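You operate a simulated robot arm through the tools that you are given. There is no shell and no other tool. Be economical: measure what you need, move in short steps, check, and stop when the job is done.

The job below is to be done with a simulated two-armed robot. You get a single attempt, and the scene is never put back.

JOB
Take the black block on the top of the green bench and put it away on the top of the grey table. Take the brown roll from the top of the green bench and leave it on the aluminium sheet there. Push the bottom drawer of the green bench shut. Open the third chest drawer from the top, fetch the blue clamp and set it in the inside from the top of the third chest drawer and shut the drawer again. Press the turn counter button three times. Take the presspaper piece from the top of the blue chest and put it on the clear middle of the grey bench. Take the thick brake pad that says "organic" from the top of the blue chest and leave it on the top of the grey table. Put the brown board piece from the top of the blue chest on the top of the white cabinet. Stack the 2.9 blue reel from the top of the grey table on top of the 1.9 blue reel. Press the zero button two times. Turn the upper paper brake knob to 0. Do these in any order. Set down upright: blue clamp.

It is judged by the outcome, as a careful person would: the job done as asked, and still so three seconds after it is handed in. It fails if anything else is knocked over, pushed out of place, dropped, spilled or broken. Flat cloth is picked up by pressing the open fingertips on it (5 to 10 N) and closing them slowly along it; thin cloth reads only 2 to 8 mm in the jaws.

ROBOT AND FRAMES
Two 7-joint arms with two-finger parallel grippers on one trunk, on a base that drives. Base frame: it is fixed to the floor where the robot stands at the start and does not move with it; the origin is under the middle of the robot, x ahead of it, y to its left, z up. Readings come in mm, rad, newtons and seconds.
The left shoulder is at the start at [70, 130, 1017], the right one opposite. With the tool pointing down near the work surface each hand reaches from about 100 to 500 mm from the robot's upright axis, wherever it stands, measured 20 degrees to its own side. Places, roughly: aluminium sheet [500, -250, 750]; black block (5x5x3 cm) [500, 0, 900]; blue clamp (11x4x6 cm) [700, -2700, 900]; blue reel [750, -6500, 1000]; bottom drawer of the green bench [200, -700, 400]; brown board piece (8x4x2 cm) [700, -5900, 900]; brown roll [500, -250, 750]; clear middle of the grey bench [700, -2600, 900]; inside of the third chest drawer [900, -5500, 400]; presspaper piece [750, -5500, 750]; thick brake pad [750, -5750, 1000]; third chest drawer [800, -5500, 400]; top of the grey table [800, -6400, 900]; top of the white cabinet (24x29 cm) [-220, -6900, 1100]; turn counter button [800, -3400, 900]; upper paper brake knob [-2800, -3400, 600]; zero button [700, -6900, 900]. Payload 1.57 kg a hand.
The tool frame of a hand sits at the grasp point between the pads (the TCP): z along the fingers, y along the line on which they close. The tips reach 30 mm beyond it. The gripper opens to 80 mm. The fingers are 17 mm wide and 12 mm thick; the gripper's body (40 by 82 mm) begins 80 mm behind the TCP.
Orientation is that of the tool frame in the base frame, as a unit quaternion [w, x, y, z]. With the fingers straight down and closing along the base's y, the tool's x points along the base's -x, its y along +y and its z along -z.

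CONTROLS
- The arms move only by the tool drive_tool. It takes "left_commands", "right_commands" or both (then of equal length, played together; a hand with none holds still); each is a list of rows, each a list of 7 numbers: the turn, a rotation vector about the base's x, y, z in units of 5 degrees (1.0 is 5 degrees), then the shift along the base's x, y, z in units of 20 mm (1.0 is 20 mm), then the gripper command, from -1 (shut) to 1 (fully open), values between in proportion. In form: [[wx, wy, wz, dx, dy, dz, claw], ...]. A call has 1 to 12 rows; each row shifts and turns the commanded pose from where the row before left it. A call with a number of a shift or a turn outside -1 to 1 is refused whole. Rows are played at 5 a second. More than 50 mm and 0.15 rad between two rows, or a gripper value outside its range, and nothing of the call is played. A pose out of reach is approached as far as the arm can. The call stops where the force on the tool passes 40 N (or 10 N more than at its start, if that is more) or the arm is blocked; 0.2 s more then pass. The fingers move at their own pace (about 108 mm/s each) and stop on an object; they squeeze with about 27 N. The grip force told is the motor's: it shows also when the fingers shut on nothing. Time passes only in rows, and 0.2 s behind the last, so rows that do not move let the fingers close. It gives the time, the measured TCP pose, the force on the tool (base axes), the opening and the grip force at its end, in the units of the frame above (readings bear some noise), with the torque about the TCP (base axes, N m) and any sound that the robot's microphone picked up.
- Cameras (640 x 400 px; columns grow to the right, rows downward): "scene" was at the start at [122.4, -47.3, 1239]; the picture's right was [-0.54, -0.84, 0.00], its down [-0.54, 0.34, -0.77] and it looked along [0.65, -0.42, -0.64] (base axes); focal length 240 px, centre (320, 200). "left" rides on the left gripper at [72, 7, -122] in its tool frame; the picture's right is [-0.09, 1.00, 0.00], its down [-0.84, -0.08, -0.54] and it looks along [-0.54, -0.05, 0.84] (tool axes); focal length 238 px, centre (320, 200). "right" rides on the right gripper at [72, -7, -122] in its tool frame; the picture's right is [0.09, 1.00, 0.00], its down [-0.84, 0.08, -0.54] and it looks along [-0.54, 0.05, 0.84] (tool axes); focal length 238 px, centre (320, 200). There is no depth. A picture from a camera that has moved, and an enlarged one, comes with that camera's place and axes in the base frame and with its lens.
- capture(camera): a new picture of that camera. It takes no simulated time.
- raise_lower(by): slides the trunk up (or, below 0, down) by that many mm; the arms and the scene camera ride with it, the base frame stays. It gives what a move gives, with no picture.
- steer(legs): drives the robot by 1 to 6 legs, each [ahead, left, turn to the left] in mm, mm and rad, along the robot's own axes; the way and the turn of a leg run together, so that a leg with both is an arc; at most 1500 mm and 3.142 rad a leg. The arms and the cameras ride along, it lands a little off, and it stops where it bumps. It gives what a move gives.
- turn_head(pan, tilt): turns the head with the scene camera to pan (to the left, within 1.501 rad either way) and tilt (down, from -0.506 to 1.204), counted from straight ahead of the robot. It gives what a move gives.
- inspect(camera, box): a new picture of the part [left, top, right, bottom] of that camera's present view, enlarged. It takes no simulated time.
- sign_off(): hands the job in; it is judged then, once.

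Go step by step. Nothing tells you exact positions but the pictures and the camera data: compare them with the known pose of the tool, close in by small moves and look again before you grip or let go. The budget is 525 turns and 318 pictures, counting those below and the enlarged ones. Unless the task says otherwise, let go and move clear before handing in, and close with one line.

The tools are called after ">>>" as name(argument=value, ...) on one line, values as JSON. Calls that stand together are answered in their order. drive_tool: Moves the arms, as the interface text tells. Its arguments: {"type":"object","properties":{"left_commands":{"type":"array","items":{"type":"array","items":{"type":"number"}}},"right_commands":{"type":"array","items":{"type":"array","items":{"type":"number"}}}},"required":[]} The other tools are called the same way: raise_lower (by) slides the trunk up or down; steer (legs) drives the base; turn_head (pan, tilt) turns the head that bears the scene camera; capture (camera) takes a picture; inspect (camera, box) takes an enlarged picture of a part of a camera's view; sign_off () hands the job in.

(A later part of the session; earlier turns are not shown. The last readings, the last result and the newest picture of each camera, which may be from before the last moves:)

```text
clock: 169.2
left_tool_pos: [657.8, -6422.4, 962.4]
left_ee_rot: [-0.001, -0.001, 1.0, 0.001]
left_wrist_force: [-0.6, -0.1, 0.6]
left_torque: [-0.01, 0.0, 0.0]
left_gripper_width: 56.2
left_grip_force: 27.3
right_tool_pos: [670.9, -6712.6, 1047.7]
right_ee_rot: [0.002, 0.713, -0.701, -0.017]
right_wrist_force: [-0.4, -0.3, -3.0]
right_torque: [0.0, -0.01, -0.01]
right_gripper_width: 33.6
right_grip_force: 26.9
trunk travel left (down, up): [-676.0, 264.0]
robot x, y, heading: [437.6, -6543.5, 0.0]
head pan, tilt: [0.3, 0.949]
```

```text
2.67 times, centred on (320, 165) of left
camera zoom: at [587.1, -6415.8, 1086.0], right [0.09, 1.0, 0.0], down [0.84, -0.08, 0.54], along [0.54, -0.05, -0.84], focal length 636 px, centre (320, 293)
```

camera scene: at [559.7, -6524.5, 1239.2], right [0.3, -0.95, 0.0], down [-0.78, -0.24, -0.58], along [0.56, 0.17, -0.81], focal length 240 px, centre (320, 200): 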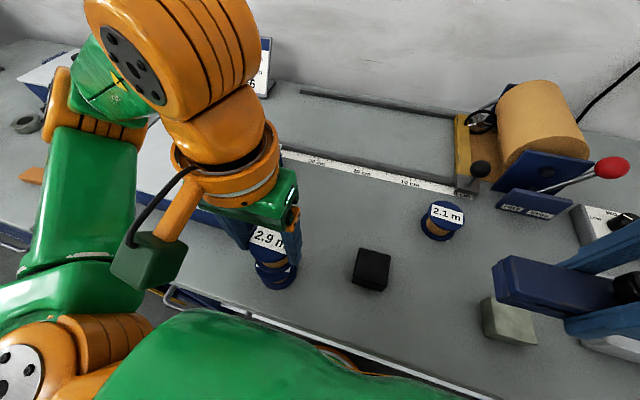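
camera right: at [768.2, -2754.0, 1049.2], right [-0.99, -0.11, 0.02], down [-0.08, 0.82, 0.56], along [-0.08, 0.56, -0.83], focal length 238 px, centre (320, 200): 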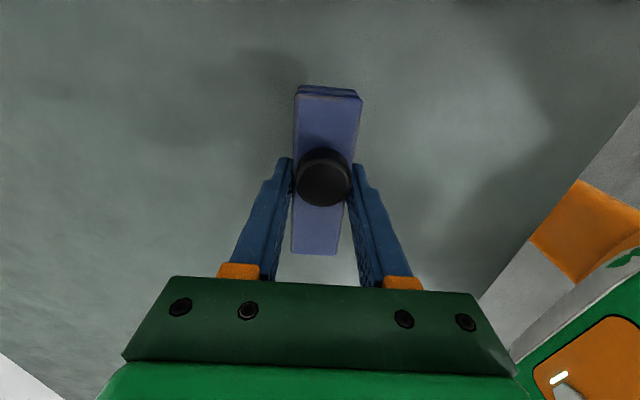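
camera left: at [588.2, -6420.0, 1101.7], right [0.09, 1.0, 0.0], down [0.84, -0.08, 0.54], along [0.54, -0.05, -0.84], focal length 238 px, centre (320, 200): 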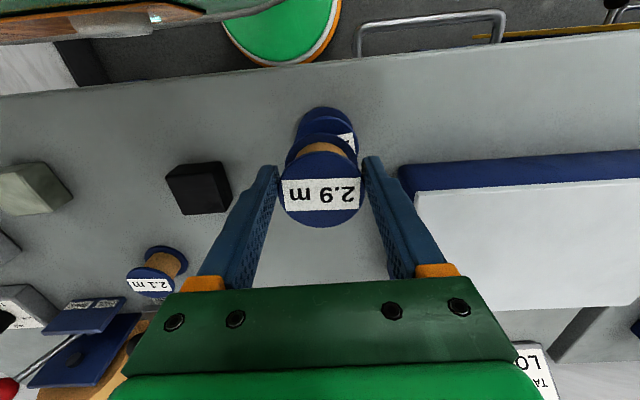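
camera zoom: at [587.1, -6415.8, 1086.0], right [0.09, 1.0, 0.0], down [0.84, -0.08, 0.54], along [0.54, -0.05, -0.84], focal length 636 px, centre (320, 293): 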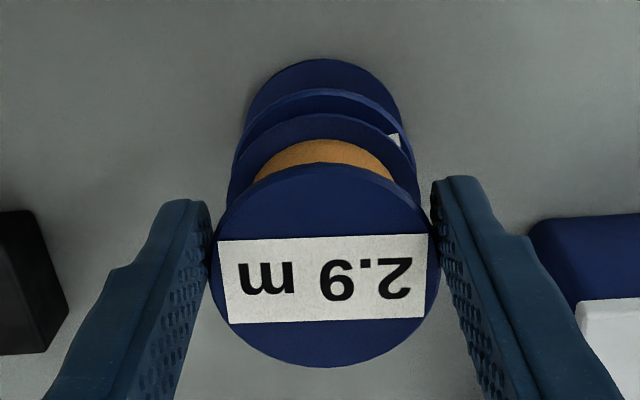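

>>> drive_tool(left_commands=[[0, 0, 0, 0, 0, -0.2, -1], [0, 0, 0, 0, 0, 0, -1]])

>>> drive_tool(left_commands=[[0, 0, 0, 0, 0, -0.15, -1], [0, 0, 0, 0, 0, 0, -1]])

>>> drive_tool(left_commands=[[0, 0, 0, 0, 0, -0.1, -1], [0, 0, 0, 0, 0, 0, -1]])

```text
clock: 169.8
left_tool_pos: [657.5, -6421.3, 959.9]
left_ee_rot: [-0.002, -0.001, 1.0, 0.0]
left_wrist_force: [0.6, 0.0, -0.5]
left_torque: [0.01, -0.01, 0.02]
left_gripper_width: 56.3
left_grip_force: 26.8
right_tool_pos: [669.3, -6711.5, 1047.9]
right_ee_rot: [0.0, 0.713, -0.701, -0.017]
right_wrist_force: [0.2, 0.0, -2.5]
right_torque: [0.0, -0.01, 0.02]
right_gripper_width: 33.3
right_grip_force: 27.3
trunk travel left (down, up): [-676.0, 264.0]
robot x, y, heading: [437.8, -6543.4, 0.004]
head pan, tilt: [0.3, 0.949]
```

```text
clock: 170.4
left_tool_pos: [658.6, -6421.4, 956.7]
left_ee_rot: [-0.002, -0.001, 1.0, 0.001]
left_wrist_force: [0.5, -0.5, -0.5]
left_torque: [-0.02, 0.03, -0.03]
left_gripper_width: 56.4
left_grip_force: 27.4
right_tool_pos: [670.6, -6710.3, 1048.2]
right_ee_rot: [0.0, 0.713, -0.701, -0.017]
right_wrist_force: [-0.3, 1.2, -1.6]
right_torque: [-0.02, 0.03, 0.02]
right_gripper_width: 33.2
right_grip_force: 27.0
trunk travel left (down, up): [-676.0, 264.0]
robot x, y, heading: [439.2, -6549.7, 0.003]
head pan, tilt: [0.3, 0.949]
```

```text
clock: 171.0
left_tool_pos: [658.9, -6420.8, 956.1]
left_ee_rot: [-0.001, -0.001, 1.0, 0.0]
left_wrist_force: [1.1, 0.6, 6.4]
left_torque: [0.03, -0.11, -0.02]
left_gripper_width: 56.8
left_grip_force: 26.9
right_tool_pos: [670.2, -6710.9, 1046.7]
right_ee_rot: [0.001, 0.713, -0.701, -0.017]
right_wrist_force: [0.8, -0.3, -1.7]
right_torque: [-0.01, 0.01, -0.04]
right_gripper_width: 33.6
right_grip_force: 27.2
trunk travel left (down, up): [-676.0, 264.0]
robot x, y, heading: [440.8, -6546.5, -0.002]
head pan, tilt: [0.3, 0.949]
```

Contact (6 N) at 956. I open and rise straight up.

>>> drive_tool(left_commands=[[0, 0, 0, 0, 0, 0, -0.2], [0, 0, 0, 0, 0, 0, 0.5], [0, 0, 0, 0, 0, 0, 1], [0, 0, 0, 0, 0, 0, 1], [0, 0, 0, 0, 0, 0.6, 1], [0, 0, 0, 0, 0, 1, 1], [0, 0, 0, 0, 0, 1, 1], [0, 0, 0, 0, 0, 1, 1], [0, 0, 0, 0, 0, 1, 1]])

>>> capture(camera="scene")

>>> capture(camera="left")

```text
clock: 173.0
left_tool_pos: [659.9, -6423.2, 1046.6]
left_ee_rot: [-0.001, -0.001, 1.0, 0.0]
left_wrist_force: [0.1, -0.1, -0.1]
left_torque: [-0.03, 0.0, -0.01]
left_gripper_width: 80.3
left_grip_force: 0.0
right_tool_pos: [669.8, -6711.9, 1048.3]
right_ee_rot: [0.001, 0.714, -0.7, -0.017]
right_wrist_force: [-0.3, -0.4, -2.4]
right_torque: [0.03, -0.03, 0.02]
right_gripper_width: 33.5
right_grip_force: 26.5
trunk travel left (down, up): [-676.0, 264.0]
robot x, y, heading: [440.0, -6545.0, 0.003]
head pan, tilt: [0.3, 0.949]
```

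```text
248 pictures are left
camera scene: at [559.2, -6524.7, 1239.2], right [0.3, -0.95, 0.0], down [-0.78, -0.24, -0.58], along [0.56, 0.17, -0.81], focal length 240 px, centre (320, 200)
```

scene: 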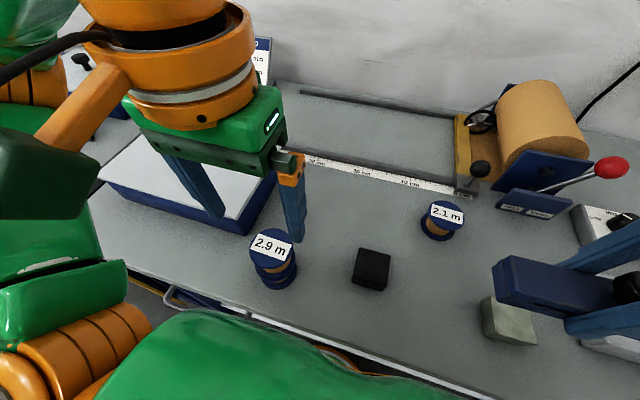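

```text
247 pictures are left
camera left: at [588.6, -6416.7, 1168.6], right [0.09, 1.0, 0.0], down [0.84, -0.08, 0.54], along [0.54, -0.05, -0.84], focal length 238 px, centre (320, 200)
```

left: 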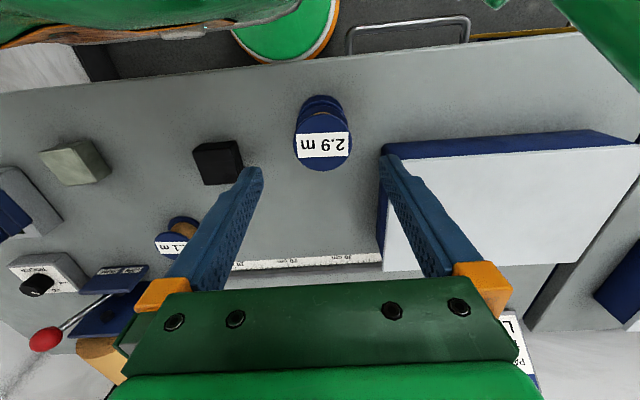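

The stack is good. Next the chest drawer: I back off, move left to the blue chest and look at its front.

>>> steer(legs=[[-480, 0, 0], [0, 900, 0]])

>>> turn_head(pan=0, tilt=0.7)

>>> capture(camera="scene")

```text
clock: 175.8
left_tool_pos: [199.9, -6414.5, 1047.2]
left_ee_rot: [0.0, -0.01, 1.0, -0.001]
left_wrist_force: [0.3, 0.1, 0.3]
left_torque: [-0.02, 0.0, 0.01]
left_gripper_width: 79.8
left_grip_force: 0.0
right_tool_pos: [216.2, -6703.0, 1046.7]
right_ee_rot: [0.001, 0.72, -0.694, -0.017]
right_wrist_force: [-0.2, -0.1, -1.9]
right_torque: [-0.02, -0.01, -0.01]
right_gripper_width: 33.5
right_grip_force: 26.9
trunk travel left (down, up): [-676.0, 264.0]
robot x, y, heading: [-21.0, -6543.2, 0.017]
head pan, tilt: [0.3, 0.949]
stopped in leg 1: the robot was blocked; the commanded pose is now the measured one
```

```text
clock: 176.6
left_tool_pos: [202.9, -6414.2, 1045.2]
left_ee_rot: [-0.002, -0.009, 1.0, 0.0]
left_wrist_force: [0.8, 0.0, 1.1]
left_torque: [-0.01, 0.01, -0.01]
left_gripper_width: 79.9
left_grip_force: 0.1
right_tool_pos: [217.0, -6703.2, 1045.7]
right_ee_rot: [0.0, 0.721, -0.693, -0.016]
right_wrist_force: [-0.3, -0.2, -2.9]
right_torque: [0.04, -0.01, 0.01]
right_gripper_width: 33.6
right_grip_force: 26.8
trunk travel left (down, up): [-676.0, 264.0]
robot x, y, heading: [-17.4, -6540.5, 0.019]
head pan, tilt: [0.0, 0.7]
```

```text
246 pictures are left
camera scene: at [119.2, -6539.4, 1258.9], right [0.02, -1.0, 0.0], down [-0.64, -0.01, -0.76], along [0.76, 0.02, -0.64], focal length 240 px, centre (320, 200)
```

scene: 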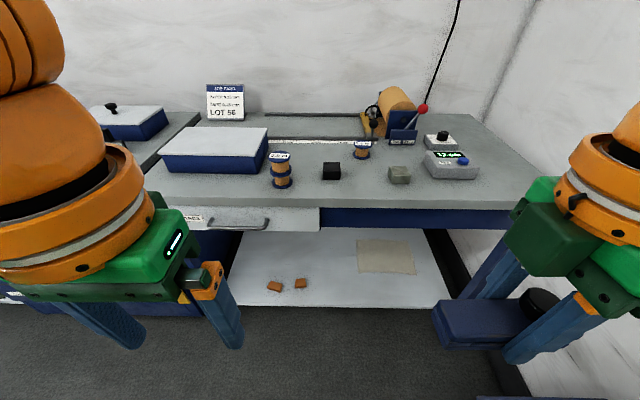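

I was stopped by something behind, perhaps the white cabinet; I look to the right rear.

>>> turn_head(pan=-1.5, tilt=0.5)

>>> capture(camera="scene")

```text
clock: 178.2
left_tool_pos: [201.9, -6414.2, 1046.8]
left_ee_rot: [-0.001, -0.009, 1.0, 0.0]
left_wrist_force: [0.8, 0.6, -0.3]
left_torque: [0.0, 0.05, -0.01]
left_gripper_width: 79.7
left_grip_force: 0.1
right_tool_pos: [218.3, -6703.2, 1047.9]
right_ee_rot: [0.0, 0.72, -0.693, -0.017]
right_wrist_force: [-0.4, -0.2, -1.9]
right_torque: [0.0, 0.02, -0.02]
right_gripper_width: 33.3
right_grip_force: 26.8
trunk travel left (down, up): [-676.0, 264.0]
robot x, y, heading: [-17.7, -6537.9, 0.015]
head pan, tilt: [-1.499, 0.499]
```

```text
245 pictures are left
camera scene: at [42.5, -6631.8, 1276.7], right [-1.0, -0.09, 0.0], down [-0.04, 0.48, -0.88], along [0.08, -0.87, -0.48], focal length 240 px, centre (320, 200)
```

scene: 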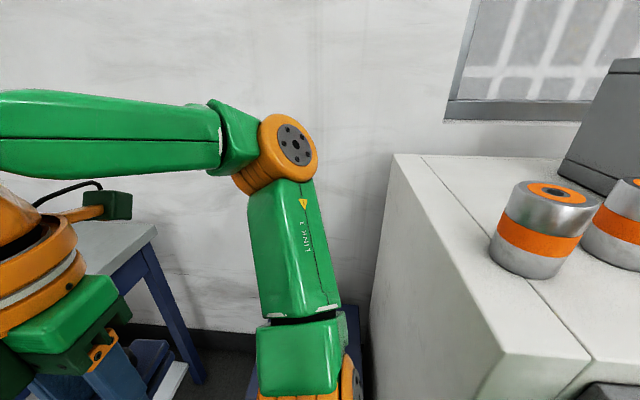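

The cans still stand upright. I move straight left away from the cabinet.

>>> steer(legs=[[0, 500, -0.017], [0, 450, 0]])

>>> turn_head(pan=0, tilt=0.65)

>>> capture(camera="scene")

```text
clock: 183.4
left_tool_pos: [194.8, -5479.6, 1045.8]
left_ee_rot: [-0.002, -0.002, 1.0, 0.0]
left_wrist_force: [0.5, 0.6, 0.1]
left_torque: [-0.01, 0.0, 0.02]
left_gripper_width: 80.0
left_grip_force: 0.1
right_tool_pos: [205.3, -5767.6, 1047.7]
right_ee_rot: [0.001, 0.714, -0.7, -0.016]
right_wrist_force: [0.0, -0.1, -2.1]
right_torque: [0.04, 0.0, 0.01]
right_gripper_width: 33.6
right_grip_force: 26.9
trunk travel left (down, up): [-676.0, 264.0]
robot x, y, heading: [-27.1, -5605.1, 0.005]
head pan, tilt: [-1.499, 0.499]
```

```text
clock: 185.0
left_tool_pos: [194.8, -5479.1, 1046.7]
left_ee_rot: [-0.003, -0.001, 1.0, 0.0]
left_wrist_force: [-0.6, -0.1, 0.3]
left_torque: [-0.01, 0.0, -0.02]
left_gripper_width: 79.9
left_grip_force: 0.0
right_tool_pos: [205.5, -5767.4, 1047.0]
right_ee_rot: [0.001, 0.714, -0.7, -0.017]
right_wrist_force: [-0.2, 0.3, -2.9]
right_torque: [0.03, -0.02, 0.03]
right_gripper_width: 33.3
right_grip_force: 26.9
trunk travel left (down, up): [-676.0, 264.0]
robot x, y, heading: [-24.8, -5602.5, 0.004]
head pan, tilt: [0.0, 0.649]
```

```text
244 pictures are left
camera scene: at [112.0, -5602.3, 1263.3], right [0.0, -1.0, 0.0], down [-0.6, 0.0, -0.8], along [0.8, 0.0, -0.6], focal length 240 px, centre (320, 200)
```

scene: 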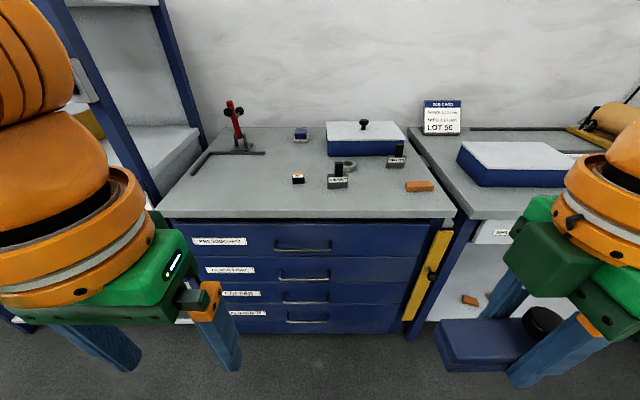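

>>> inspect(camera="scene", box=[160, 110, 460, 350])

>>> raise_lower(by=-400)

>>> turn_head(pan=0, tilt=0.45)

>>> capture(camera="scene")

```text
1.67 times, centred on (310, 230) of scene
camera zoom: at [112.0, -5602.3, 1263.3], right [0.0, -1.0, 0.0], down [-0.6, 0.0, -0.8], along [0.8, 0.0, -0.6], focal length 400 px, centre (337, 150)
```

zoom: 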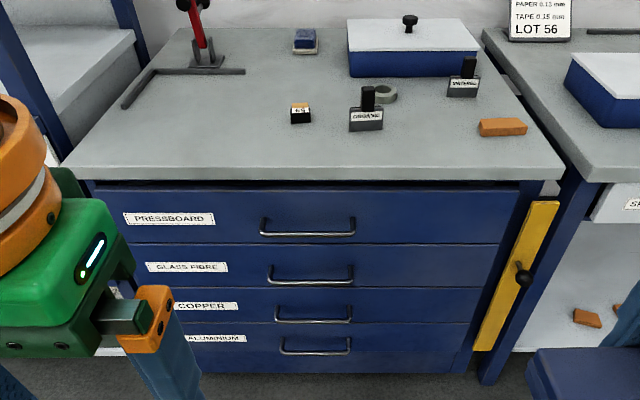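

```text
clock: 188.8
left_tool_pos: [193.7, -5478.0, 645.9]
left_ee_rot: [0.0, -0.002, 1.0, 0.0]
left_wrist_force: [-0.3, 0.2, 0.3]
left_torque: [0.04, 0.01, -0.03]
left_gripper_width: 80.1
left_grip_force: 0.0
right_tool_pos: [204.5, -5766.4, 647.4]
right_ee_rot: [0.001, 0.714, -0.7, -0.017]
right_wrist_force: [0.1, 0.3, -2.3]
right_torque: [0.0, 0.0, 0.01]
right_gripper_width: 33.3
right_grip_force: 26.9
trunk travel left (down, up): [-276.0, 664.0]
robot x, y, heading: [-24.6, -5603.9, 0.0]
head pan, tilt: [0.0, 0.649]
```

```text
clock: 189.6
left_tool_pos: [195.0, -5478.9, 646.3]
left_ee_rot: [-0.002, -0.002, 1.0, 0.0]
left_wrist_force: [-0.4, -0.8, 0.3]
left_torque: [-0.03, 0.01, -0.07]
left_gripper_width: 80.2
left_grip_force: 0.1
right_tool_pos: [205.3, -5767.4, 647.6]
right_ee_rot: [0.0, 0.714, -0.7, -0.017]
right_wrist_force: [-0.8, -0.1, -1.9]
right_torque: [0.01, -0.03, -0.02]
right_gripper_width: 33.8
right_grip_force: 26.7
trunk travel left (down, up): [-276.0, 664.0]
robot x, y, heading: [-24.0, -5599.8, 0.003]
head pan, tilt: [0.0, 0.45]
```

```text
242 pictures are left
camera scene: at [117.0, -5602.1, 881.1], right [0.0, -1.0, 0.0], down [-0.44, 0.0, -0.9], along [0.9, 0.0, -0.44], focal length 240 px, centre (320, 200)
```

scene: 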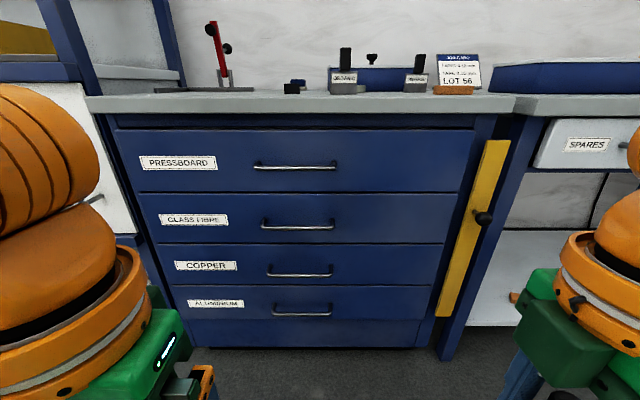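

Third drawer is "COPPER", handle at about [595,-5550,439]. I turn the left hand forward and roll it so it can clasp the horizontal bar.

>>> drive_tool(left_commands=[[0, -1, 0, 0.5, 0, 0, 1], [0, -1, 0, 0.5, 0, 0, 1], [0, -1, 0, 0.5, 0, 0, 1], [0, -1, 0, 0.5, 0, 0, 1], [0, -1, 0, 0.5, 0, -0.5, 1], [0, -1, 0, 0.5, 0, -0.5, 1], [0, -1, 0, 0.5, 0, -0.5, 1], [0, -1, 0, 0.5, 0, -0.5, 1], [0, -1, 0, 0.5, 0, -0.5, 1], [0, -1, 0, 0.5, 0, -0.5, 1], [0, -1, 0, 0.5, 0, -0.5, 1], [0, -1, 0, 0.5, 0, -0.5, 1]])

>>> drive_tool(left_commands=[[0, -1, 0, 0.5, 0, -0.5, 1], [0, -1, 0, 0.5, 0, -0.5, 1], [0, -1, 0, 0.5, 0, -0.5, 1], [0, -1, 0, 0, 0, -0.5, 1], [0, -1, 0, 0, 0, -0.5, 1], [0, -1, 0, 0, 0, -0.5, 1], [1, 0, 0, 0, 0, -0.5, 1], [1, 0, 0, 0, 0, -0.5, 1], [1, 0, 0, 0, 0, 0, 1], [1, 0, 0, 0, 0, 0, 1], [1, 0, 0, 0, 0, 0, 1], [1, 0, 0, 0, 0, 0, 1]])

>>> drive_tool(left_commands=[[1, 0, 0, 0, 0, 0, 1], [1, 0, 0, 0, 0, 0, 1], [1, 0, 0, 0, 0, 0, 1], [1, 0, 0, 0, 0, 0, 1], [1, 0, 0, 0, 0, 0, 1], [1, 0, 0, 0, 0, 0, 1], [1, 0, 0, 0, 0, 0, 1], [1, 0, 0, 0, 0, 0, 1], [1, 0, 0, 0, 0, 0, 1], [1, 0, 0, 0, 0, 0, 1], [1, 0, 0, 0, 0, 0, 1], [1, 0, 0, 0, 0, 0, 1]])

>>> capture(camera="left")

>>> capture(camera="scene")

```text
clock: 192.2
left_tool_pos: [357.3, -5507.2, 604.7]
left_ee_rot: [0.498, -0.002, 0.867, 0.0]
left_wrist_force: [-0.2, -0.4, -0.1]
left_torque: [-0.04, -0.02, -0.01]
left_gripper_width: 80.0
left_grip_force: 0.1
left hand out of reach, approached as far as the arm can: row 9, 10, 11, 12
right_tool_pos: [204.8, -5767.4, 648.1]
right_ee_rot: [0.001, 0.714, -0.7, -0.017]
right_wrist_force: [0.9, 0.3, -2.9]
right_torque: [0.03, 0.02, 0.01]
right_gripper_width: 33.5
right_grip_force: 27.4
trunk travel left (down, up): [-276.0, 664.0]
robot x, y, heading: [-24.0, -5602.8, 0.006]
head pan, tilt: [0.0, 0.45]
```

```text
clock: 194.8
left_tool_pos: [394.6, -5523.0, 533.6]
left_ee_rot: [0.682, 0.183, 0.685, 0.183]
left_wrist_force: [0.2, -0.7, 0.2]
left_torque: [0.0, 0.0, 0.04]
left_gripper_width: 79.9
left_grip_force: 0.0
left hand out of reach, approached as far as the arm can: row 1, 2, 7, 8
right_tool_pos: [205.2, -5767.4, 646.4]
right_ee_rot: [0.0, 0.714, -0.7, -0.017]
right_wrist_force: [0.4, -0.2, -2.4]
right_torque: [0.0, -0.02, -0.01]
right_gripper_width: 33.4
right_grip_force: 27.1
trunk travel left (down, up): [-276.0, 664.0]
robot x, y, heading: [-27.7, -5603.9, 0.003]
head pan, tilt: [0.0, 0.45]
```

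```text
clock: 197.4
left_tool_pos: [395.4, -5522.3, 532.9]
left_ee_rot: [0.499, 0.5, 0.501, 0.5]
left_wrist_force: [0.2, 0.2, 1.1]
left_torque: [0.0, 0.02, 0.02]
left_gripper_width: 79.9
left_grip_force: 0.0
right_tool_pos: [204.7, -5766.9, 647.4]
right_ee_rot: [0.001, 0.714, -0.7, -0.017]
right_wrist_force: [-0.6, 0.0, -2.4]
right_torque: [0.0, -0.01, 0.0]
right_gripper_width: 33.6
right_grip_force: 27.2
trunk travel left (down, up): [-276.0, 664.0]
robot x, y, heading: [-24.5, -5603.5, 0.007]
head pan, tilt: [0.0, 0.45]
```

```text
241 pictures are left
camera left: at [273.9, -5451.1, 539.2], right [0.0, -0.09, 1.0], down [-0.54, -0.84, -0.08], along [0.84, -0.54, -0.05], focal length 238 px, centre (320, 200)
```

left: 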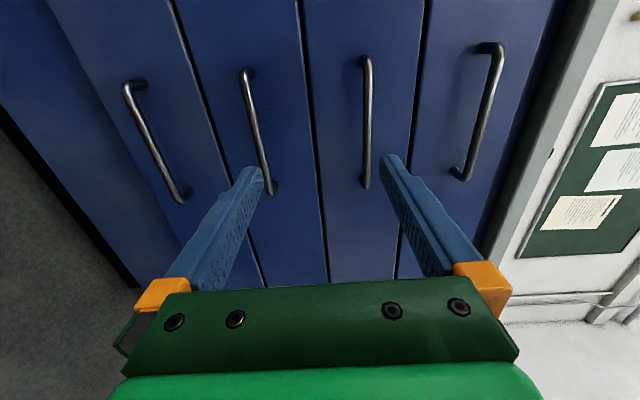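

```text
240 pictures are left
camera scene: at [117.0, -5602.1, 881.1], right [0.0, -1.0, 0.0], down [-0.44, 0.0, -0.9], along [0.9, 0.0, -0.44], focal length 240 px, centre (320, 200)
```

scene: 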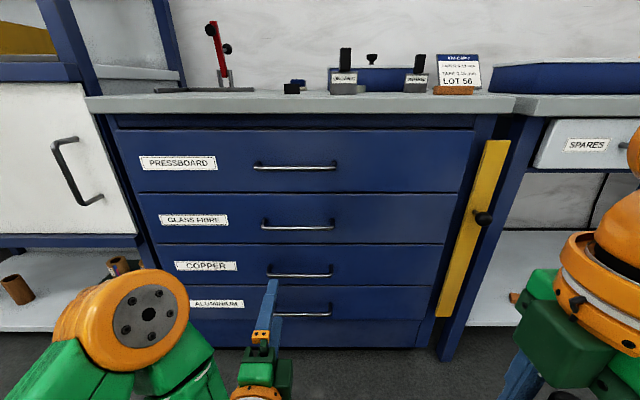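

>>> drive_tool(left_commands=[[0, 0, 0, 0, -0.35, -1, 1], [0, 0, 0, 0, -0.35, -1, 1], [0, 0, 0, 0, -0.35, -1, 1], [0, 0, 0, 0, -0.35, -1, 1], [0, 0, 0, 0, 0, -0.1, 1]])

>>> steer(legs=[[110, 0, -0.004]])

>>> capture(camera="left")

```text
clock: 198.6
left_tool_pos: [397.4, -5571.7, 468.8]
left_ee_rot: [0.499, 0.499, 0.503, 0.499]
left_wrist_force: [-0.3, 0.3, 1.0]
left_torque: [0.03, -0.01, 0.0]
left_gripper_width: 80.0
left_grip_force: 0.1
left hand out of reach, approached as far as the arm can: row 1, 2, 3, 4
right_tool_pos: [205.3, -5767.9, 646.7]
right_ee_rot: [0.0, 0.713, -0.701, -0.016]
right_wrist_force: [0.1, 0.5, -2.3]
right_torque: [0.01, -0.03, 0.02]
right_gripper_width: 33.6
right_grip_force: 27.0
trunk travel left (down, up): [-276.0, 664.0]
robot x, y, heading: [-24.4, -5603.4, 0.006]
head pan, tilt: [0.0, 0.45]
```

```text
clock: 199.8
left_tool_pos: [507.5, -5571.8, 468.4]
left_ee_rot: [0.499, 0.499, 0.503, 0.499]
left_wrist_force: [0.6, 0.7, -1.1]
left_torque: [-0.01, -0.03, 0.01]
left_gripper_width: 79.9
left_grip_force: 0.1
right_tool_pos: [313.4, -5767.7, 647.0]
right_ee_rot: [0.0, 0.712, -0.702, -0.017]
right_wrist_force: [-0.8, 0.1, -2.1]
right_torque: [0.02, 0.04, 0.0]
right_gripper_width: 33.4
right_grip_force: 26.5
trunk travel left (down, up): [-276.0, 664.0]
robot x, y, heading: [84.9, -5597.6, 0.0]
head pan, tilt: [0.0, 0.45]
```

```text
239 pictures are left
camera left: at [385.5, -5500.8, 475.4], right [0.0, -0.09, 1.0], down [-0.54, -0.84, -0.07], along [0.84, -0.54, -0.05], focal length 238 px, centre (320, 200)
```

left: 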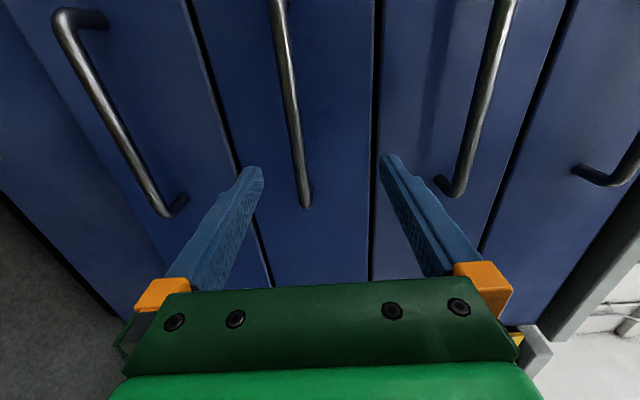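

>>> drive_tool(left_commands=[[0, 0, 0, -0.8, 0.3, -0.5, 1], [0, 0, 0, -0.5, 0.3, -0.5, 1], [0, 0, 0, 0, 0, 0, 1]])

>>> capture(camera="left")

```text
clock: 200.6
left_tool_pos: [506.3, -5571.2, 468.5]
left_ee_rot: [0.499, 0.5, 0.503, 0.499]
left_wrist_force: [0.2, -0.4, 0.7]
left_torque: [0.0, 0.05, 0.01]
left_gripper_width: 80.3
left_grip_force: 0.0
left hand out of reach, approached as far as the arm can: row 1, 2
right_tool_pos: [313.4, -5769.2, 646.6]
right_ee_rot: [0.001, 0.713, -0.701, -0.017]
right_wrist_force: [-0.7, 0.7, -2.3]
right_torque: [0.0, 0.0, 0.05]
right_gripper_width: 33.7
right_grip_force: 26.5
trunk travel left (down, up): [-276.0, 664.0]
robot x, y, heading: [86.2, -5604.3, 0.003]
head pan, tilt: [0.0, 0.45]
```

```text
238 pictures are left
camera left: at [385.3, -5500.8, 475.5], right [0.0, -0.09, 1.0], down [-0.54, -0.84, -0.07], along [0.84, -0.54, -0.05], focal length 238 px, centre (320, 200)
```

left: 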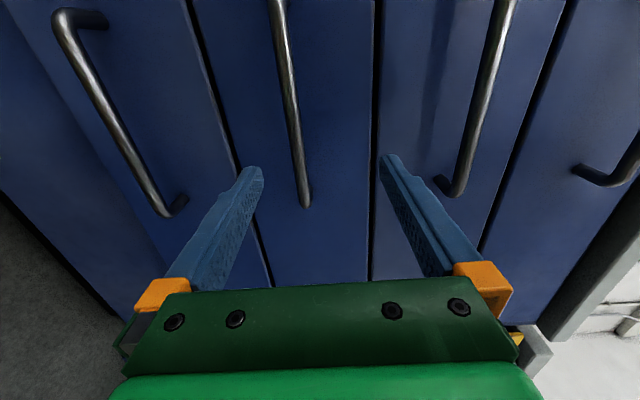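

>>> raise_lower(by=-20)

>>> steer(legs=[[50, 0, 0]])

>>> capture(camera="left")

>>> capture(camera="scene")

```text
clock: 201.2
left_tool_pos: [506.7, -5571.3, 448.9]
left_ee_rot: [0.499, 0.499, 0.503, 0.499]
left_wrist_force: [0.4, 1.4, -0.7]
left_torque: [0.01, -0.01, -0.01]
left_gripper_width: 80.1
left_grip_force: 0.0
right_tool_pos: [314.4, -5767.0, 626.9]
right_ee_rot: [0.001, 0.713, -0.701, -0.017]
right_wrist_force: [-0.6, -0.2, -1.5]
right_torque: [0.0, 0.02, -0.02]
right_gripper_width: 33.5
right_grip_force: 27.0
trunk travel left (down, up): [-256.0, 684.0]
robot x, y, heading: [81.0, -5602.7, 0.0]
head pan, tilt: [0.0, 0.45]
```

```text
clock: 202.2
left_tool_pos: [558.4, -5572.1, 447.7]
left_ee_rot: [0.499, 0.499, 0.503, 0.498]
left_wrist_force: [0.3, 0.3, -0.4]
left_torque: [0.01, -0.02, -0.04]
left_gripper_width: 79.9
left_grip_force: 0.0
right_tool_pos: [364.1, -5766.7, 627.8]
right_ee_rot: [0.0, 0.713, -0.701, -0.016]
right_wrist_force: [-0.6, -0.6, -2.3]
right_torque: [0.03, -0.01, 0.05]
right_gripper_width: 33.6
right_grip_force: 26.9
trunk travel left (down, up): [-256.0, 684.0]
robot x, y, heading: [132.5, -5599.5, -0.001]
head pan, tilt: [0.0, 0.45]
```

```text
237 pictures are left
camera left: at [435.9, -5500.9, 455.4], right [0.0, -0.09, 1.0], down [-0.54, -0.84, -0.07], along [0.84, -0.54, -0.05], focal length 238 px, centre (320, 200)
```

left: 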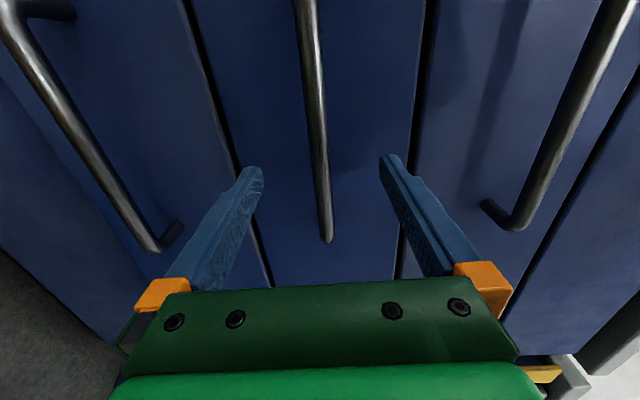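

```text
236 pictures are left
camera scene: at [276.5, -5602.2, 861.1], right [0.0, -1.0, 0.0], down [-0.44, 0.0, -0.9], along [0.9, 0.0, -0.44], focal length 240 px, centre (320, 200)
```

scene: 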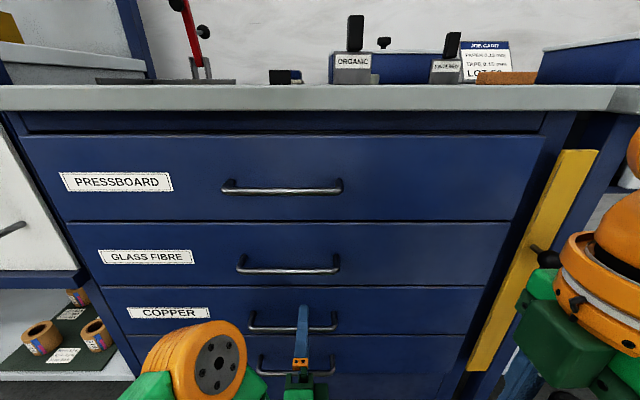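

>>> steer(legs=[[7, 0, 0]])

>>> drive_tool(left_commands=[[0, 0, 0, 0, 0, 0, -1], [0, 0, 0, 0, 0, 0, -1], [0, 0, 0, 0, 0, 0, -1], [0, 0, 0, 0, 0, 0, -1]])

>>> capture(camera="left")

```text
clock: 202.9
left_tool_pos: [565.2, -5570.4, 450.1]
left_ee_rot: [0.499, 0.499, 0.503, 0.499]
left_wrist_force: [0.3, -0.1, 0.4]
left_torque: [0.01, -0.01, -0.05]
left_gripper_width: 79.8
left_grip_force: 0.1
right_tool_pos: [371.3, -5768.7, 626.4]
right_ee_rot: [0.001, 0.713, -0.701, -0.016]
right_wrist_force: [0.3, 0.3, -1.3]
right_torque: [-0.01, -0.01, -0.01]
right_gripper_width: 33.4
right_grip_force: 26.8
trunk travel left (down, up): [-256.0, 684.0]
robot x, y, heading: [141.2, -5601.1, -0.005]
head pan, tilt: [0.0, 0.45]
```

```text
clock: 203.9
left_tool_pos: [564.1, -5572.1, 449.7]
left_ee_rot: [0.5, 0.499, 0.502, 0.5]
left_wrist_force: [0.8, 0.7, 11.1]
left_torque: [0.09, -0.13, 0.03]
left_gripper_width: 11.8
left_grip_force: 29.2
right_tool_pos: [370.1, -5768.2, 627.0]
right_ee_rot: [0.0, 0.714, -0.7, -0.017]
right_wrist_force: [0.5, -0.2, -3.0]
right_torque: [0.0, 0.01, 0.01]
right_gripper_width: 33.3
right_grip_force: 27.1
trunk travel left (down, up): [-256.0, 684.0]
robot x, y, heading: [140.8, -5601.7, 0.002]
head pan, tilt: [0.0, 0.45]
```

```text
235 pictures are left
camera left: at [442.4, -5501.0, 456.4], right [0.0, -0.09, 1.0], down [-0.54, -0.84, -0.07], along [0.84, -0.54, -0.05], focal length 238 px, centre (320, 200)
```

left: 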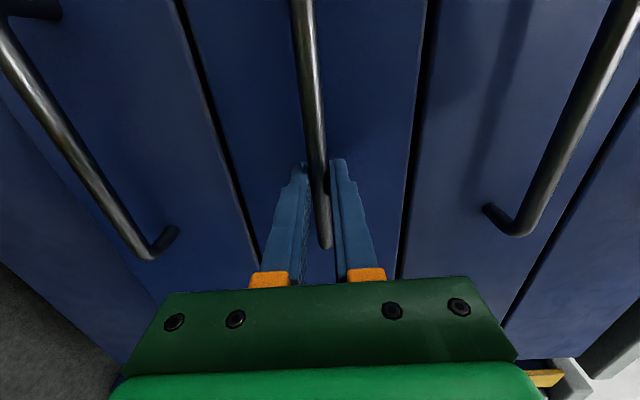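

Bar is gripped (11.8 mm). I pull by driving back.

>>> steer(legs=[[-120, 0, 0]])

>>> capture(camera="scene")

```text
clock: 205.1
left_tool_pos: [441.6, -5571.2, 450.0]
left_ee_rot: [0.499, 0.499, 0.502, 0.5]
left_wrist_force: [-1.4, -3.2, 11.9]
left_torque: [0.06, -0.1, -0.39]
left_gripper_width: 11.7
left_grip_force: 29.0
right_tool_pos: [249.1, -5769.8, 627.2]
right_ee_rot: [0.0, 0.714, -0.7, -0.016]
right_wrist_force: [-0.3, 0.0, -2.7]
right_torque: [0.01, 0.0, 0.03]
right_gripper_width: 33.7
right_grip_force: 26.8
trunk travel left (down, up): [-256.0, 684.0]
robot x, y, heading: [17.9, -5604.5, 0.006]
head pan, tilt: [0.0, 0.45]
```

```text
234 pictures are left
camera scene: at [159.8, -5602.7, 861.6], right [0.0, -1.0, 0.0], down [-0.43, 0.0, -0.9], along [0.9, 0.0, -0.43], focal length 240 px, centre (320, 200)
```

scene: 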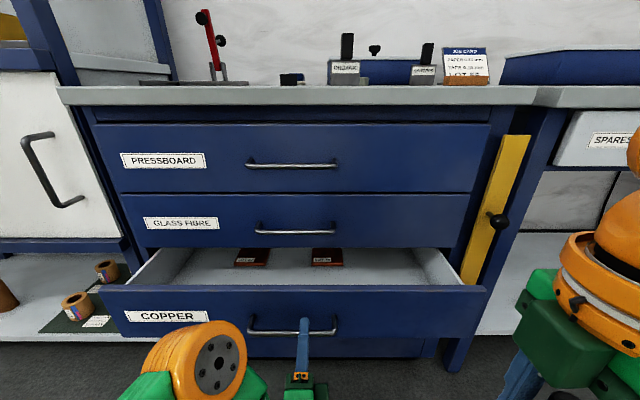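

>>> steer(legs=[[-110, 0, 0]])

>>> turn_head(pan=-0.2, tilt=0.75)

>>> capture(camera="scene")

```text
clock: 206.3
left_tool_pos: [333.6, -5573.3, 449.9]
left_ee_rot: [0.5, 0.498, 0.502, 0.5]
left_wrist_force: [-1.7, 5.8, 10.7]
left_torque: [0.13, -0.1, 0.22]
left_gripper_width: 11.2
left_grip_force: 29.0
right_tool_pos: [140.7, -5767.9, 627.9]
right_ee_rot: [0.002, 0.713, -0.701, -0.016]
right_wrist_force: [0.4, 0.0, -2.3]
right_torque: [0.02, 0.01, 0.03]
right_gripper_width: 33.4
right_grip_force: 26.7
trunk travel left (down, up): [-256.0, 684.0]
robot x, y, heading: [-92.5, -5600.7, 0.003]
head pan, tilt: [0.0, 0.45]
```

```text
clock: 207.1
left_tool_pos: [334.5, -5572.2, 450.1]
left_ee_rot: [0.5, 0.498, 0.502, 0.5]
left_wrist_force: [1.8, 2.8, 10.4]
left_torque: [0.08, -0.11, -0.23]
left_gripper_width: 11.7
left_grip_force: 29.0
right_tool_pos: [140.7, -5767.5, 628.0]
right_ee_rot: [0.001, 0.713, -0.701, -0.017]
right_wrist_force: [-0.2, 1.4, -2.2]
right_torque: [0.0, -0.01, -0.01]
right_gripper_width: 33.4
right_grip_force: 27.1
trunk travel left (down, up): [-256.0, 684.0]
robot x, y, heading: [-85.8, -5603.0, 0.003]
head pan, tilt: [-0.201, 0.75]
```

```text
233 pictures are left
camera scene: at [41.5, -5618.8, 835.1], right [-0.2, -0.98, 0.0], down [-0.67, 0.14, -0.73], along [0.72, -0.15, -0.68], focal length 240 px, centre (320, 200)
```

scene: 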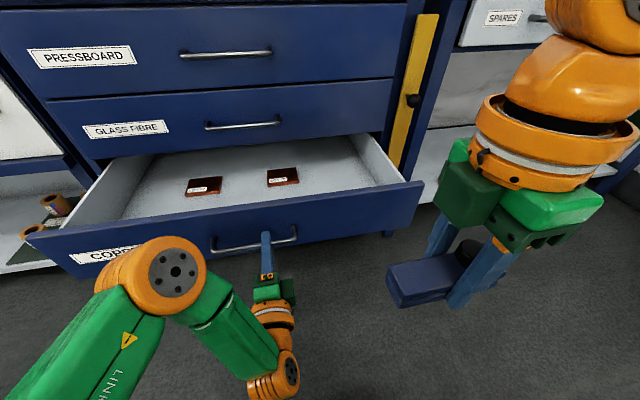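

The drawer is open ~230 mm with two copper plates inside; free space at right near [480,-5765]. I release the handle, raise and tuck the left hand, then come forward with the clamp.

>>> drive_tool(left_commands=[[0, 0, 0, 0, 0, 0, 0.5], [0, 0, 0, 0, 0, 0, 0.5], [0, 0, 0, 0, 0, 0, 0.5]])

>>> steer(legs=[[-80, 0, 0]])

>>> drive_tool(left_commands=[[0, 0, 0, -0.5, 0.3, 1, 0], [0, 0, 0, -0.5, 0.3, 1, 0], [0, 0, 0, -0.5, 0.3, 1, 0], [0, 0, 0, -1, 0.3, 1, 0], [0, 0, 0, -1, 0.3, 1, 0], [0, 0, 0, -1, 0.3, 1, 0], [0, 0, 0, -1, 0.3, 1, 0], [0, 0, 0, -1, 0, 0, 0], [0, 0, 0, -1, 0, 0, 0]])

>>> capture(camera="scene")

```text
clock: 207.9
left_tool_pos: [334.0, -5572.0, 448.6]
left_ee_rot: [0.499, 0.499, 0.502, 0.5]
left_wrist_force: [-0.9, -0.9, -0.1]
left_torque: [0.01, 0.02, 0.02]
left_gripper_width: 60.0
left_grip_force: 0.1
right_tool_pos: [141.4, -5767.0, 627.2]
right_ee_rot: [0.001, 0.714, -0.7, -0.018]
right_wrist_force: [0.1, -1.5, -2.4]
right_torque: [0.03, 0.0, 0.0]
right_gripper_width: 33.4
right_grip_force: 26.2
trunk travel left (down, up): [-256.0, 684.0]
robot x, y, heading: [-85.6, -5603.3, 0.002]
head pan, tilt: [-0.201, 0.75]
```

```text
clock: 209.0
left_tool_pos: [252.8, -5571.7, 449.7]
left_ee_rot: [0.499, 0.5, 0.502, 0.499]
left_wrist_force: [0.3, -1.0, -0.3]
left_torque: [0.01, 0.02, -0.01]
left_gripper_width: 60.1
left_grip_force: 0.0
right_tool_pos: [60.1, -5767.2, 626.3]
right_ee_rot: [0.0, 0.713, -0.701, -0.017]
right_wrist_force: [-0.3, -0.7, -1.4]
right_torque: [0.0, -0.03, 0.03]
right_gripper_width: 33.5
right_grip_force: 27.1
trunk travel left (down, up): [-256.0, 684.0]
robot x, y, heading: [-170.5, -5599.2, -0.001]
head pan, tilt: [-0.201, 0.75]
```

```text
clock: 211.2
left_tool_pos: [174.6, -5553.2, 590.3]
left_ee_rot: [0.476, 0.465, 0.524, 0.532]
left_wrist_force: [-0.2, 0.6, -0.3]
left_torque: [-0.03, 0.0, 0.02]
left_gripper_width: 40.1
left_grip_force: 0.1
left hand out of reach, approached as far as the arm can: row 1, 5, 6, 7, 8, 9
right_tool_pos: [61.5, -5767.6, 626.9]
right_ee_rot: [0.002, 0.714, -0.7, -0.016]
right_wrist_force: [-0.4, -0.6, -2.4]
right_torque: [0.02, 0.03, 0.01]
right_gripper_width: 33.5
right_grip_force: 27.5
trunk travel left (down, up): [-256.0, 684.0]
robot x, y, heading: [-171.8, -5602.6, 0.004]
head pan, tilt: [-0.201, 0.75]
stopped in row 9 (left hand): the arm was blocked; the commanded pose is now the measured one
```

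```text
232 pictures are left
camera scene: at [-38.3, -5618.8, 834.7], right [-0.2, -0.98, 0.0], down [-0.67, 0.14, -0.73], along [0.72, -0.14, -0.68], focal length 240 px, centre (320, 200)
```

scene: 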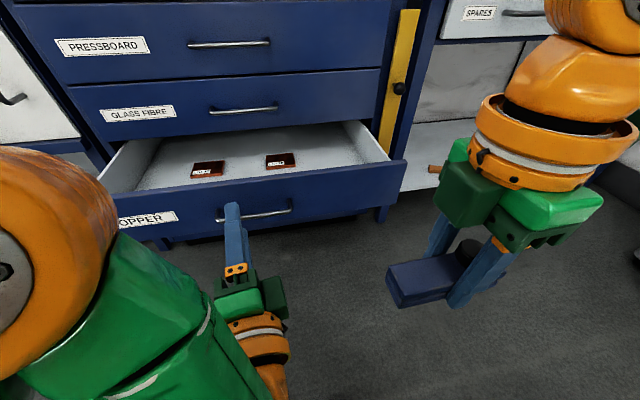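

>>> drive_tool(left_commands=[[0, 0, 0, 0, 0, 1, 0], [0, 0, 0, 0, 0, 1, 0], [0, 0, 0, 0, 0, 1, 0]])

>>> steer(legs=[[140, 0, 0]])

>>> capture(camera="scene")

```text
clock: 212.0
left_tool_pos: [173.6, -5554.6, 649.0]
left_ee_rot: [0.474, 0.467, 0.52, 0.535]
left_wrist_force: [0.4, 0.1, -0.3]
left_torque: [-0.03, -0.01, 0.01]
left_gripper_width: 40.0
left_grip_force: 0.1
right_tool_pos: [60.7, -5769.4, 626.7]
right_ee_rot: [0.002, 0.713, -0.701, -0.017]
right_wrist_force: [-0.3, 0.5, -3.8]
right_torque: [-0.03, 0.0, 0.0]
right_gripper_width: 33.4
right_grip_force: 27.1
trunk travel left (down, up): [-256.0, 684.0]
robot x, y, heading: [-169.3, -5600.2, -0.0]
head pan, tilt: [-0.201, 0.75]
```

```text
clock: 213.3
left_tool_pos: [314.0, -5555.2, 648.1]
left_ee_rot: [0.474, 0.468, 0.521, 0.534]
left_wrist_force: [-0.9, -0.4, 0.0]
left_torque: [-0.01, 0.0, 0.0]
left_gripper_width: 40.3
left_grip_force: 0.0
right_tool_pos: [200.2, -5767.9, 626.8]
right_ee_rot: [0.002, 0.713, -0.701, -0.017]
right_wrist_force: [0.2, 0.2, -1.3]
right_torque: [0.01, 0.02, -0.01]
right_gripper_width: 33.6
right_grip_force: 27.1
trunk travel left (down, up): [-256.0, 684.0]
robot x, y, heading: [-31.1, -5604.1, 0.002]
head pan, tilt: [-0.201, 0.75]
```

```text
231 pictures are left
camera scene: at [101.1, -5618.7, 834.6], right [-0.2, -0.98, 0.0], down [-0.67, 0.14, -0.73], along [0.72, -0.14, -0.68], focal length 240 px, centre (320, 200)
```

scene: 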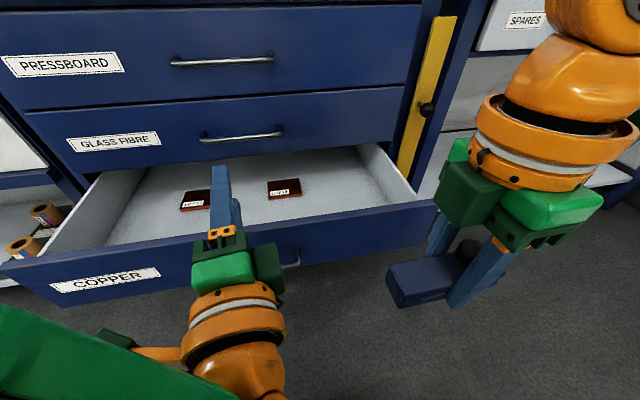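

>>> steer(legs=[[95, 0, 0]])

>>> drive_tool(right_commands=[[0, 0, 0, 1, 0, 0, -1], [0, 0, 0, 1, 0, 0, -1], [0, 0, 0, 1, 0, 0, -1], [0, 0, 0, 1, 0, 0, -1], [0, 0, 0, 1, 0, 0, -1], [0, 0, 0, 1, 0, 0, -1], [0, 0, 0, 1, 0, -0.5, -1], [0, 0, 0, 1, 0, -0.5, -1], [0, 0, 0, 0.6, 0, -0.5, -1], [0, 0, 0, 0, 0, 0, -1]])

>>> capture(camera="scene")

>>> capture(camera="right")

```text
clock: 214.4
left_tool_pos: [406.9, -5553.5, 649.5]
left_ee_rot: [0.474, 0.466, 0.521, 0.535]
left_wrist_force: [0.7, 0.0, -0.4]
left_torque: [-0.01, 0.0, 0.0]
left_gripper_width: 40.0
left_grip_force: 0.0
right_tool_pos: [295.6, -5767.6, 626.2]
right_ee_rot: [0.001, 0.713, -0.701, -0.017]
right_wrist_force: [-0.2, -0.2, -1.8]
right_torque: [0.01, 0.03, 0.03]
right_gripper_width: 33.6
right_grip_force: 27.3
trunk travel left (down, up): [-256.0, 684.0]
robot x, y, heading: [65.1, -5600.1, 0.003]
head pan, tilt: [-0.201, 0.75]
```

```text
clock: 216.7
left_tool_pos: [408.3, -5553.4, 649.6]
left_ee_rot: [0.474, 0.467, 0.522, 0.534]
left_wrist_force: [0.7, -0.5, -0.6]
left_torque: [-0.04, -0.02, 0.0]
left_gripper_width: 40.2
left_grip_force: 0.0
right_tool_pos: [453.4, -5780.9, 590.8]
right_ee_rot: [0.001, 0.713, -0.701, -0.017]
right_wrist_force: [0.1, -0.5, -1.9]
right_torque: [0.0, -0.02, 0.01]
right_gripper_width: 33.5
right_grip_force: 27.3
right hand out of reach, approached as far as the arm can: row 7, 8, 9
trunk travel left (down, up): [-256.0, 684.0]
robot x, y, heading: [64.8, -5602.2, -0.002]
head pan, tilt: [-0.201, 0.75]
```

```text
230 pictures are left
camera scene: at [195.7, -5618.5, 834.7], right [-0.2, -0.98, 0.0], down [-0.67, 0.14, -0.73], along [0.72, -0.14, -0.68], focal length 240 px, centre (320, 200)
```

scene: 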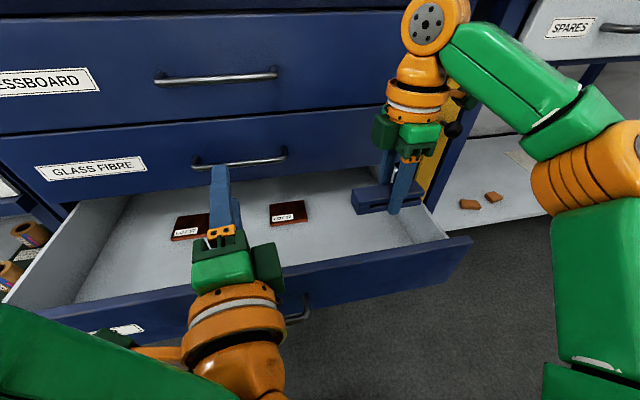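

```text
229 pictures are left
camera right: at [465.1, -5855.8, 711.5], right [-0.99, -0.11, 0.02], down [-0.08, 0.82, 0.56], along [-0.08, 0.56, -0.83], focal length 238 px, centre (320, 200)
```

right: 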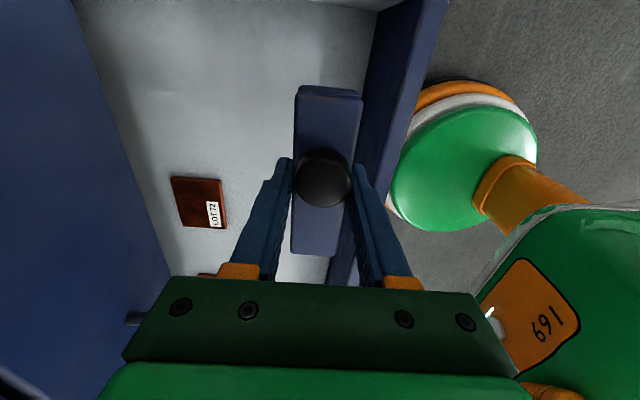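

>>> steer(legs=[[38, 0, 0]])

>>> drive_tool(right_commands=[[0, 0, 0, 0, 0, -1, -1], [0, 0, 0, 0, 0, -1, -1], [0, 0, 0, 0, 0, -1, -1], [0, 0, 0, 0, 0, -1, -1], [0, 0, 0, 0, 0, 0, -1]])

>>> capture(camera="right")

>>> capture(camera="scene")

```text
clock: 217.5
left_tool_pos: [446.1, -5554.4, 649.0]
left_ee_rot: [0.474, 0.467, 0.521, 0.535]
left_wrist_force: [-0.1, 0.4, -1.0]
left_torque: [0.02, -0.02, 0.03]
left_gripper_width: 40.1
left_grip_force: 0.1
right_tool_pos: [492.0, -5780.7, 590.9]
right_ee_rot: [0.0, 0.713, -0.701, -0.016]
right_wrist_force: [0.6, 0.0, -1.1]
right_torque: [0.03, 0.03, 0.02]
right_gripper_width: 33.5
right_grip_force: 27.5
trunk travel left (down, up): [-256.0, 684.0]
robot x, y, heading: [103.0, -5600.6, 0.004]
head pan, tilt: [-0.201, 0.75]
```

```text
clock: 218.7
left_tool_pos: [446.5, -5553.6, 648.0]
left_ee_rot: [0.474, 0.466, 0.522, 0.534]
left_wrist_force: [-0.2, -0.4, 0.5]
left_torque: [-0.01, 0.01, -0.01]
left_gripper_width: 40.0
left_grip_force: 0.0
right_tool_pos: [491.3, -5781.6, 512.1]
right_ee_rot: [0.001, 0.713, -0.701, -0.017]
right_wrist_force: [-0.3, 0.5, -2.1]
right_torque: [-0.01, -0.01, 0.0]
right_gripper_width: 33.6
right_grip_force: 27.3
trunk travel left (down, up): [-256.0, 684.0]
robot x, y, heading: [100.0, -5599.7, 0.001]
head pan, tilt: [-0.201, 0.75]
```

```text
228 pictures are left
camera right: at [502.6, -5855.9, 631.9], right [-0.99, -0.11, 0.02], down [-0.08, 0.82, 0.56], along [-0.08, 0.56, -0.83], focal length 238 px, centre (320, 200)
```

right: 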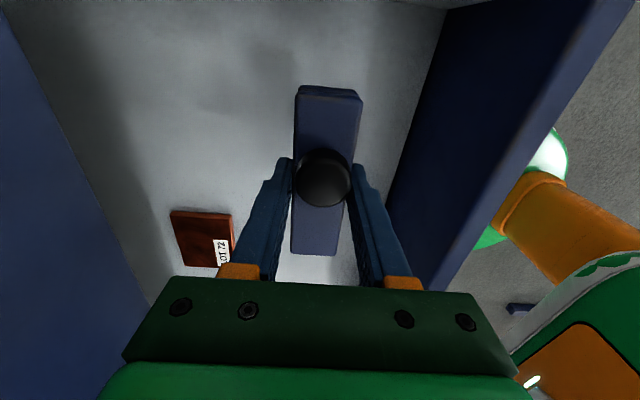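

```text
227 pictures are left
camera scene: at [233.6, -5618.6, 834.7], right [-0.2, -0.98, 0.0], down [-0.67, 0.14, -0.73], along [0.72, -0.14, -0.68], focal length 240 px, centre (320, 200)
```

scene: 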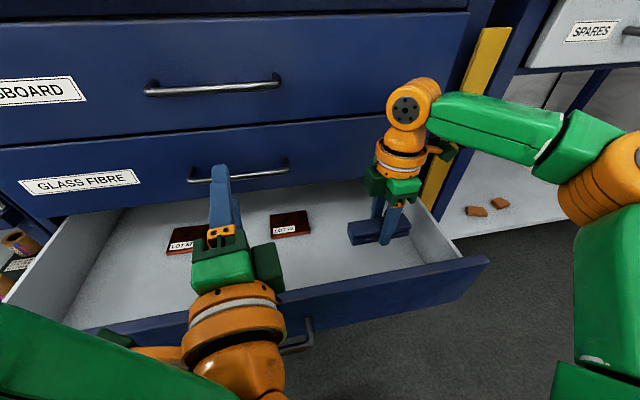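

>>> drive_tool(right_commands=[[0, 0, 0, 0, 0, -1, -1], [0, 0, 0, 0, 0, -1, -1], [0, 0, 0, 0, 0, -0.4, -1], [0, 0, 0, 0, 0, 0, -1]])

>>> capture(camera="scene")

```text
clock: 219.7
left_tool_pos: [444.6, -5554.3, 649.1]
left_ee_rot: [0.474, 0.466, 0.522, 0.534]
left_wrist_force: [0.2, 0.0, 0.1]
left_torque: [-0.02, 0.0, -0.01]
left_gripper_width: 40.1
left_grip_force: 0.1
right_tool_pos: [490.6, -5782.1, 464.0]
right_ee_rot: [0.0, 0.713, -0.701, -0.017]
right_wrist_force: [-0.1, 0.1, -1.7]
right_torque: [-0.01, 0.02, 0.03]
right_gripper_width: 33.3
right_grip_force: 26.8
trunk travel left (down, up): [-256.0, 684.0]
robot x, y, heading: [102.1, -5599.5, -0.002]
head pan, tilt: [-0.201, 0.75]
```

```text
226 pictures are left
camera scene: at [233.6, -5618.6, 834.7], right [-0.2, -0.98, 0.0], down [-0.67, 0.14, -0.73], along [0.72, -0.14, -0.68], focal length 240 px, centre (320, 200)
```

scene: 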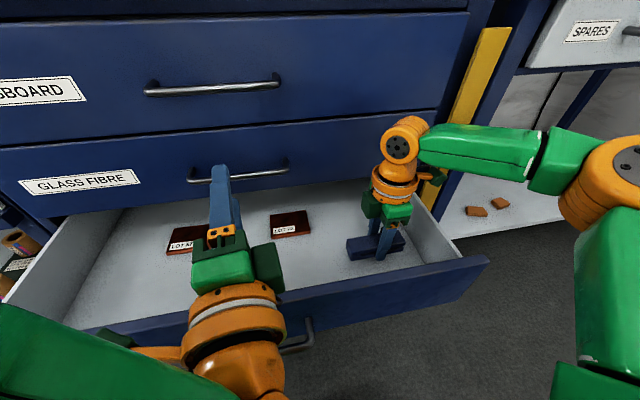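

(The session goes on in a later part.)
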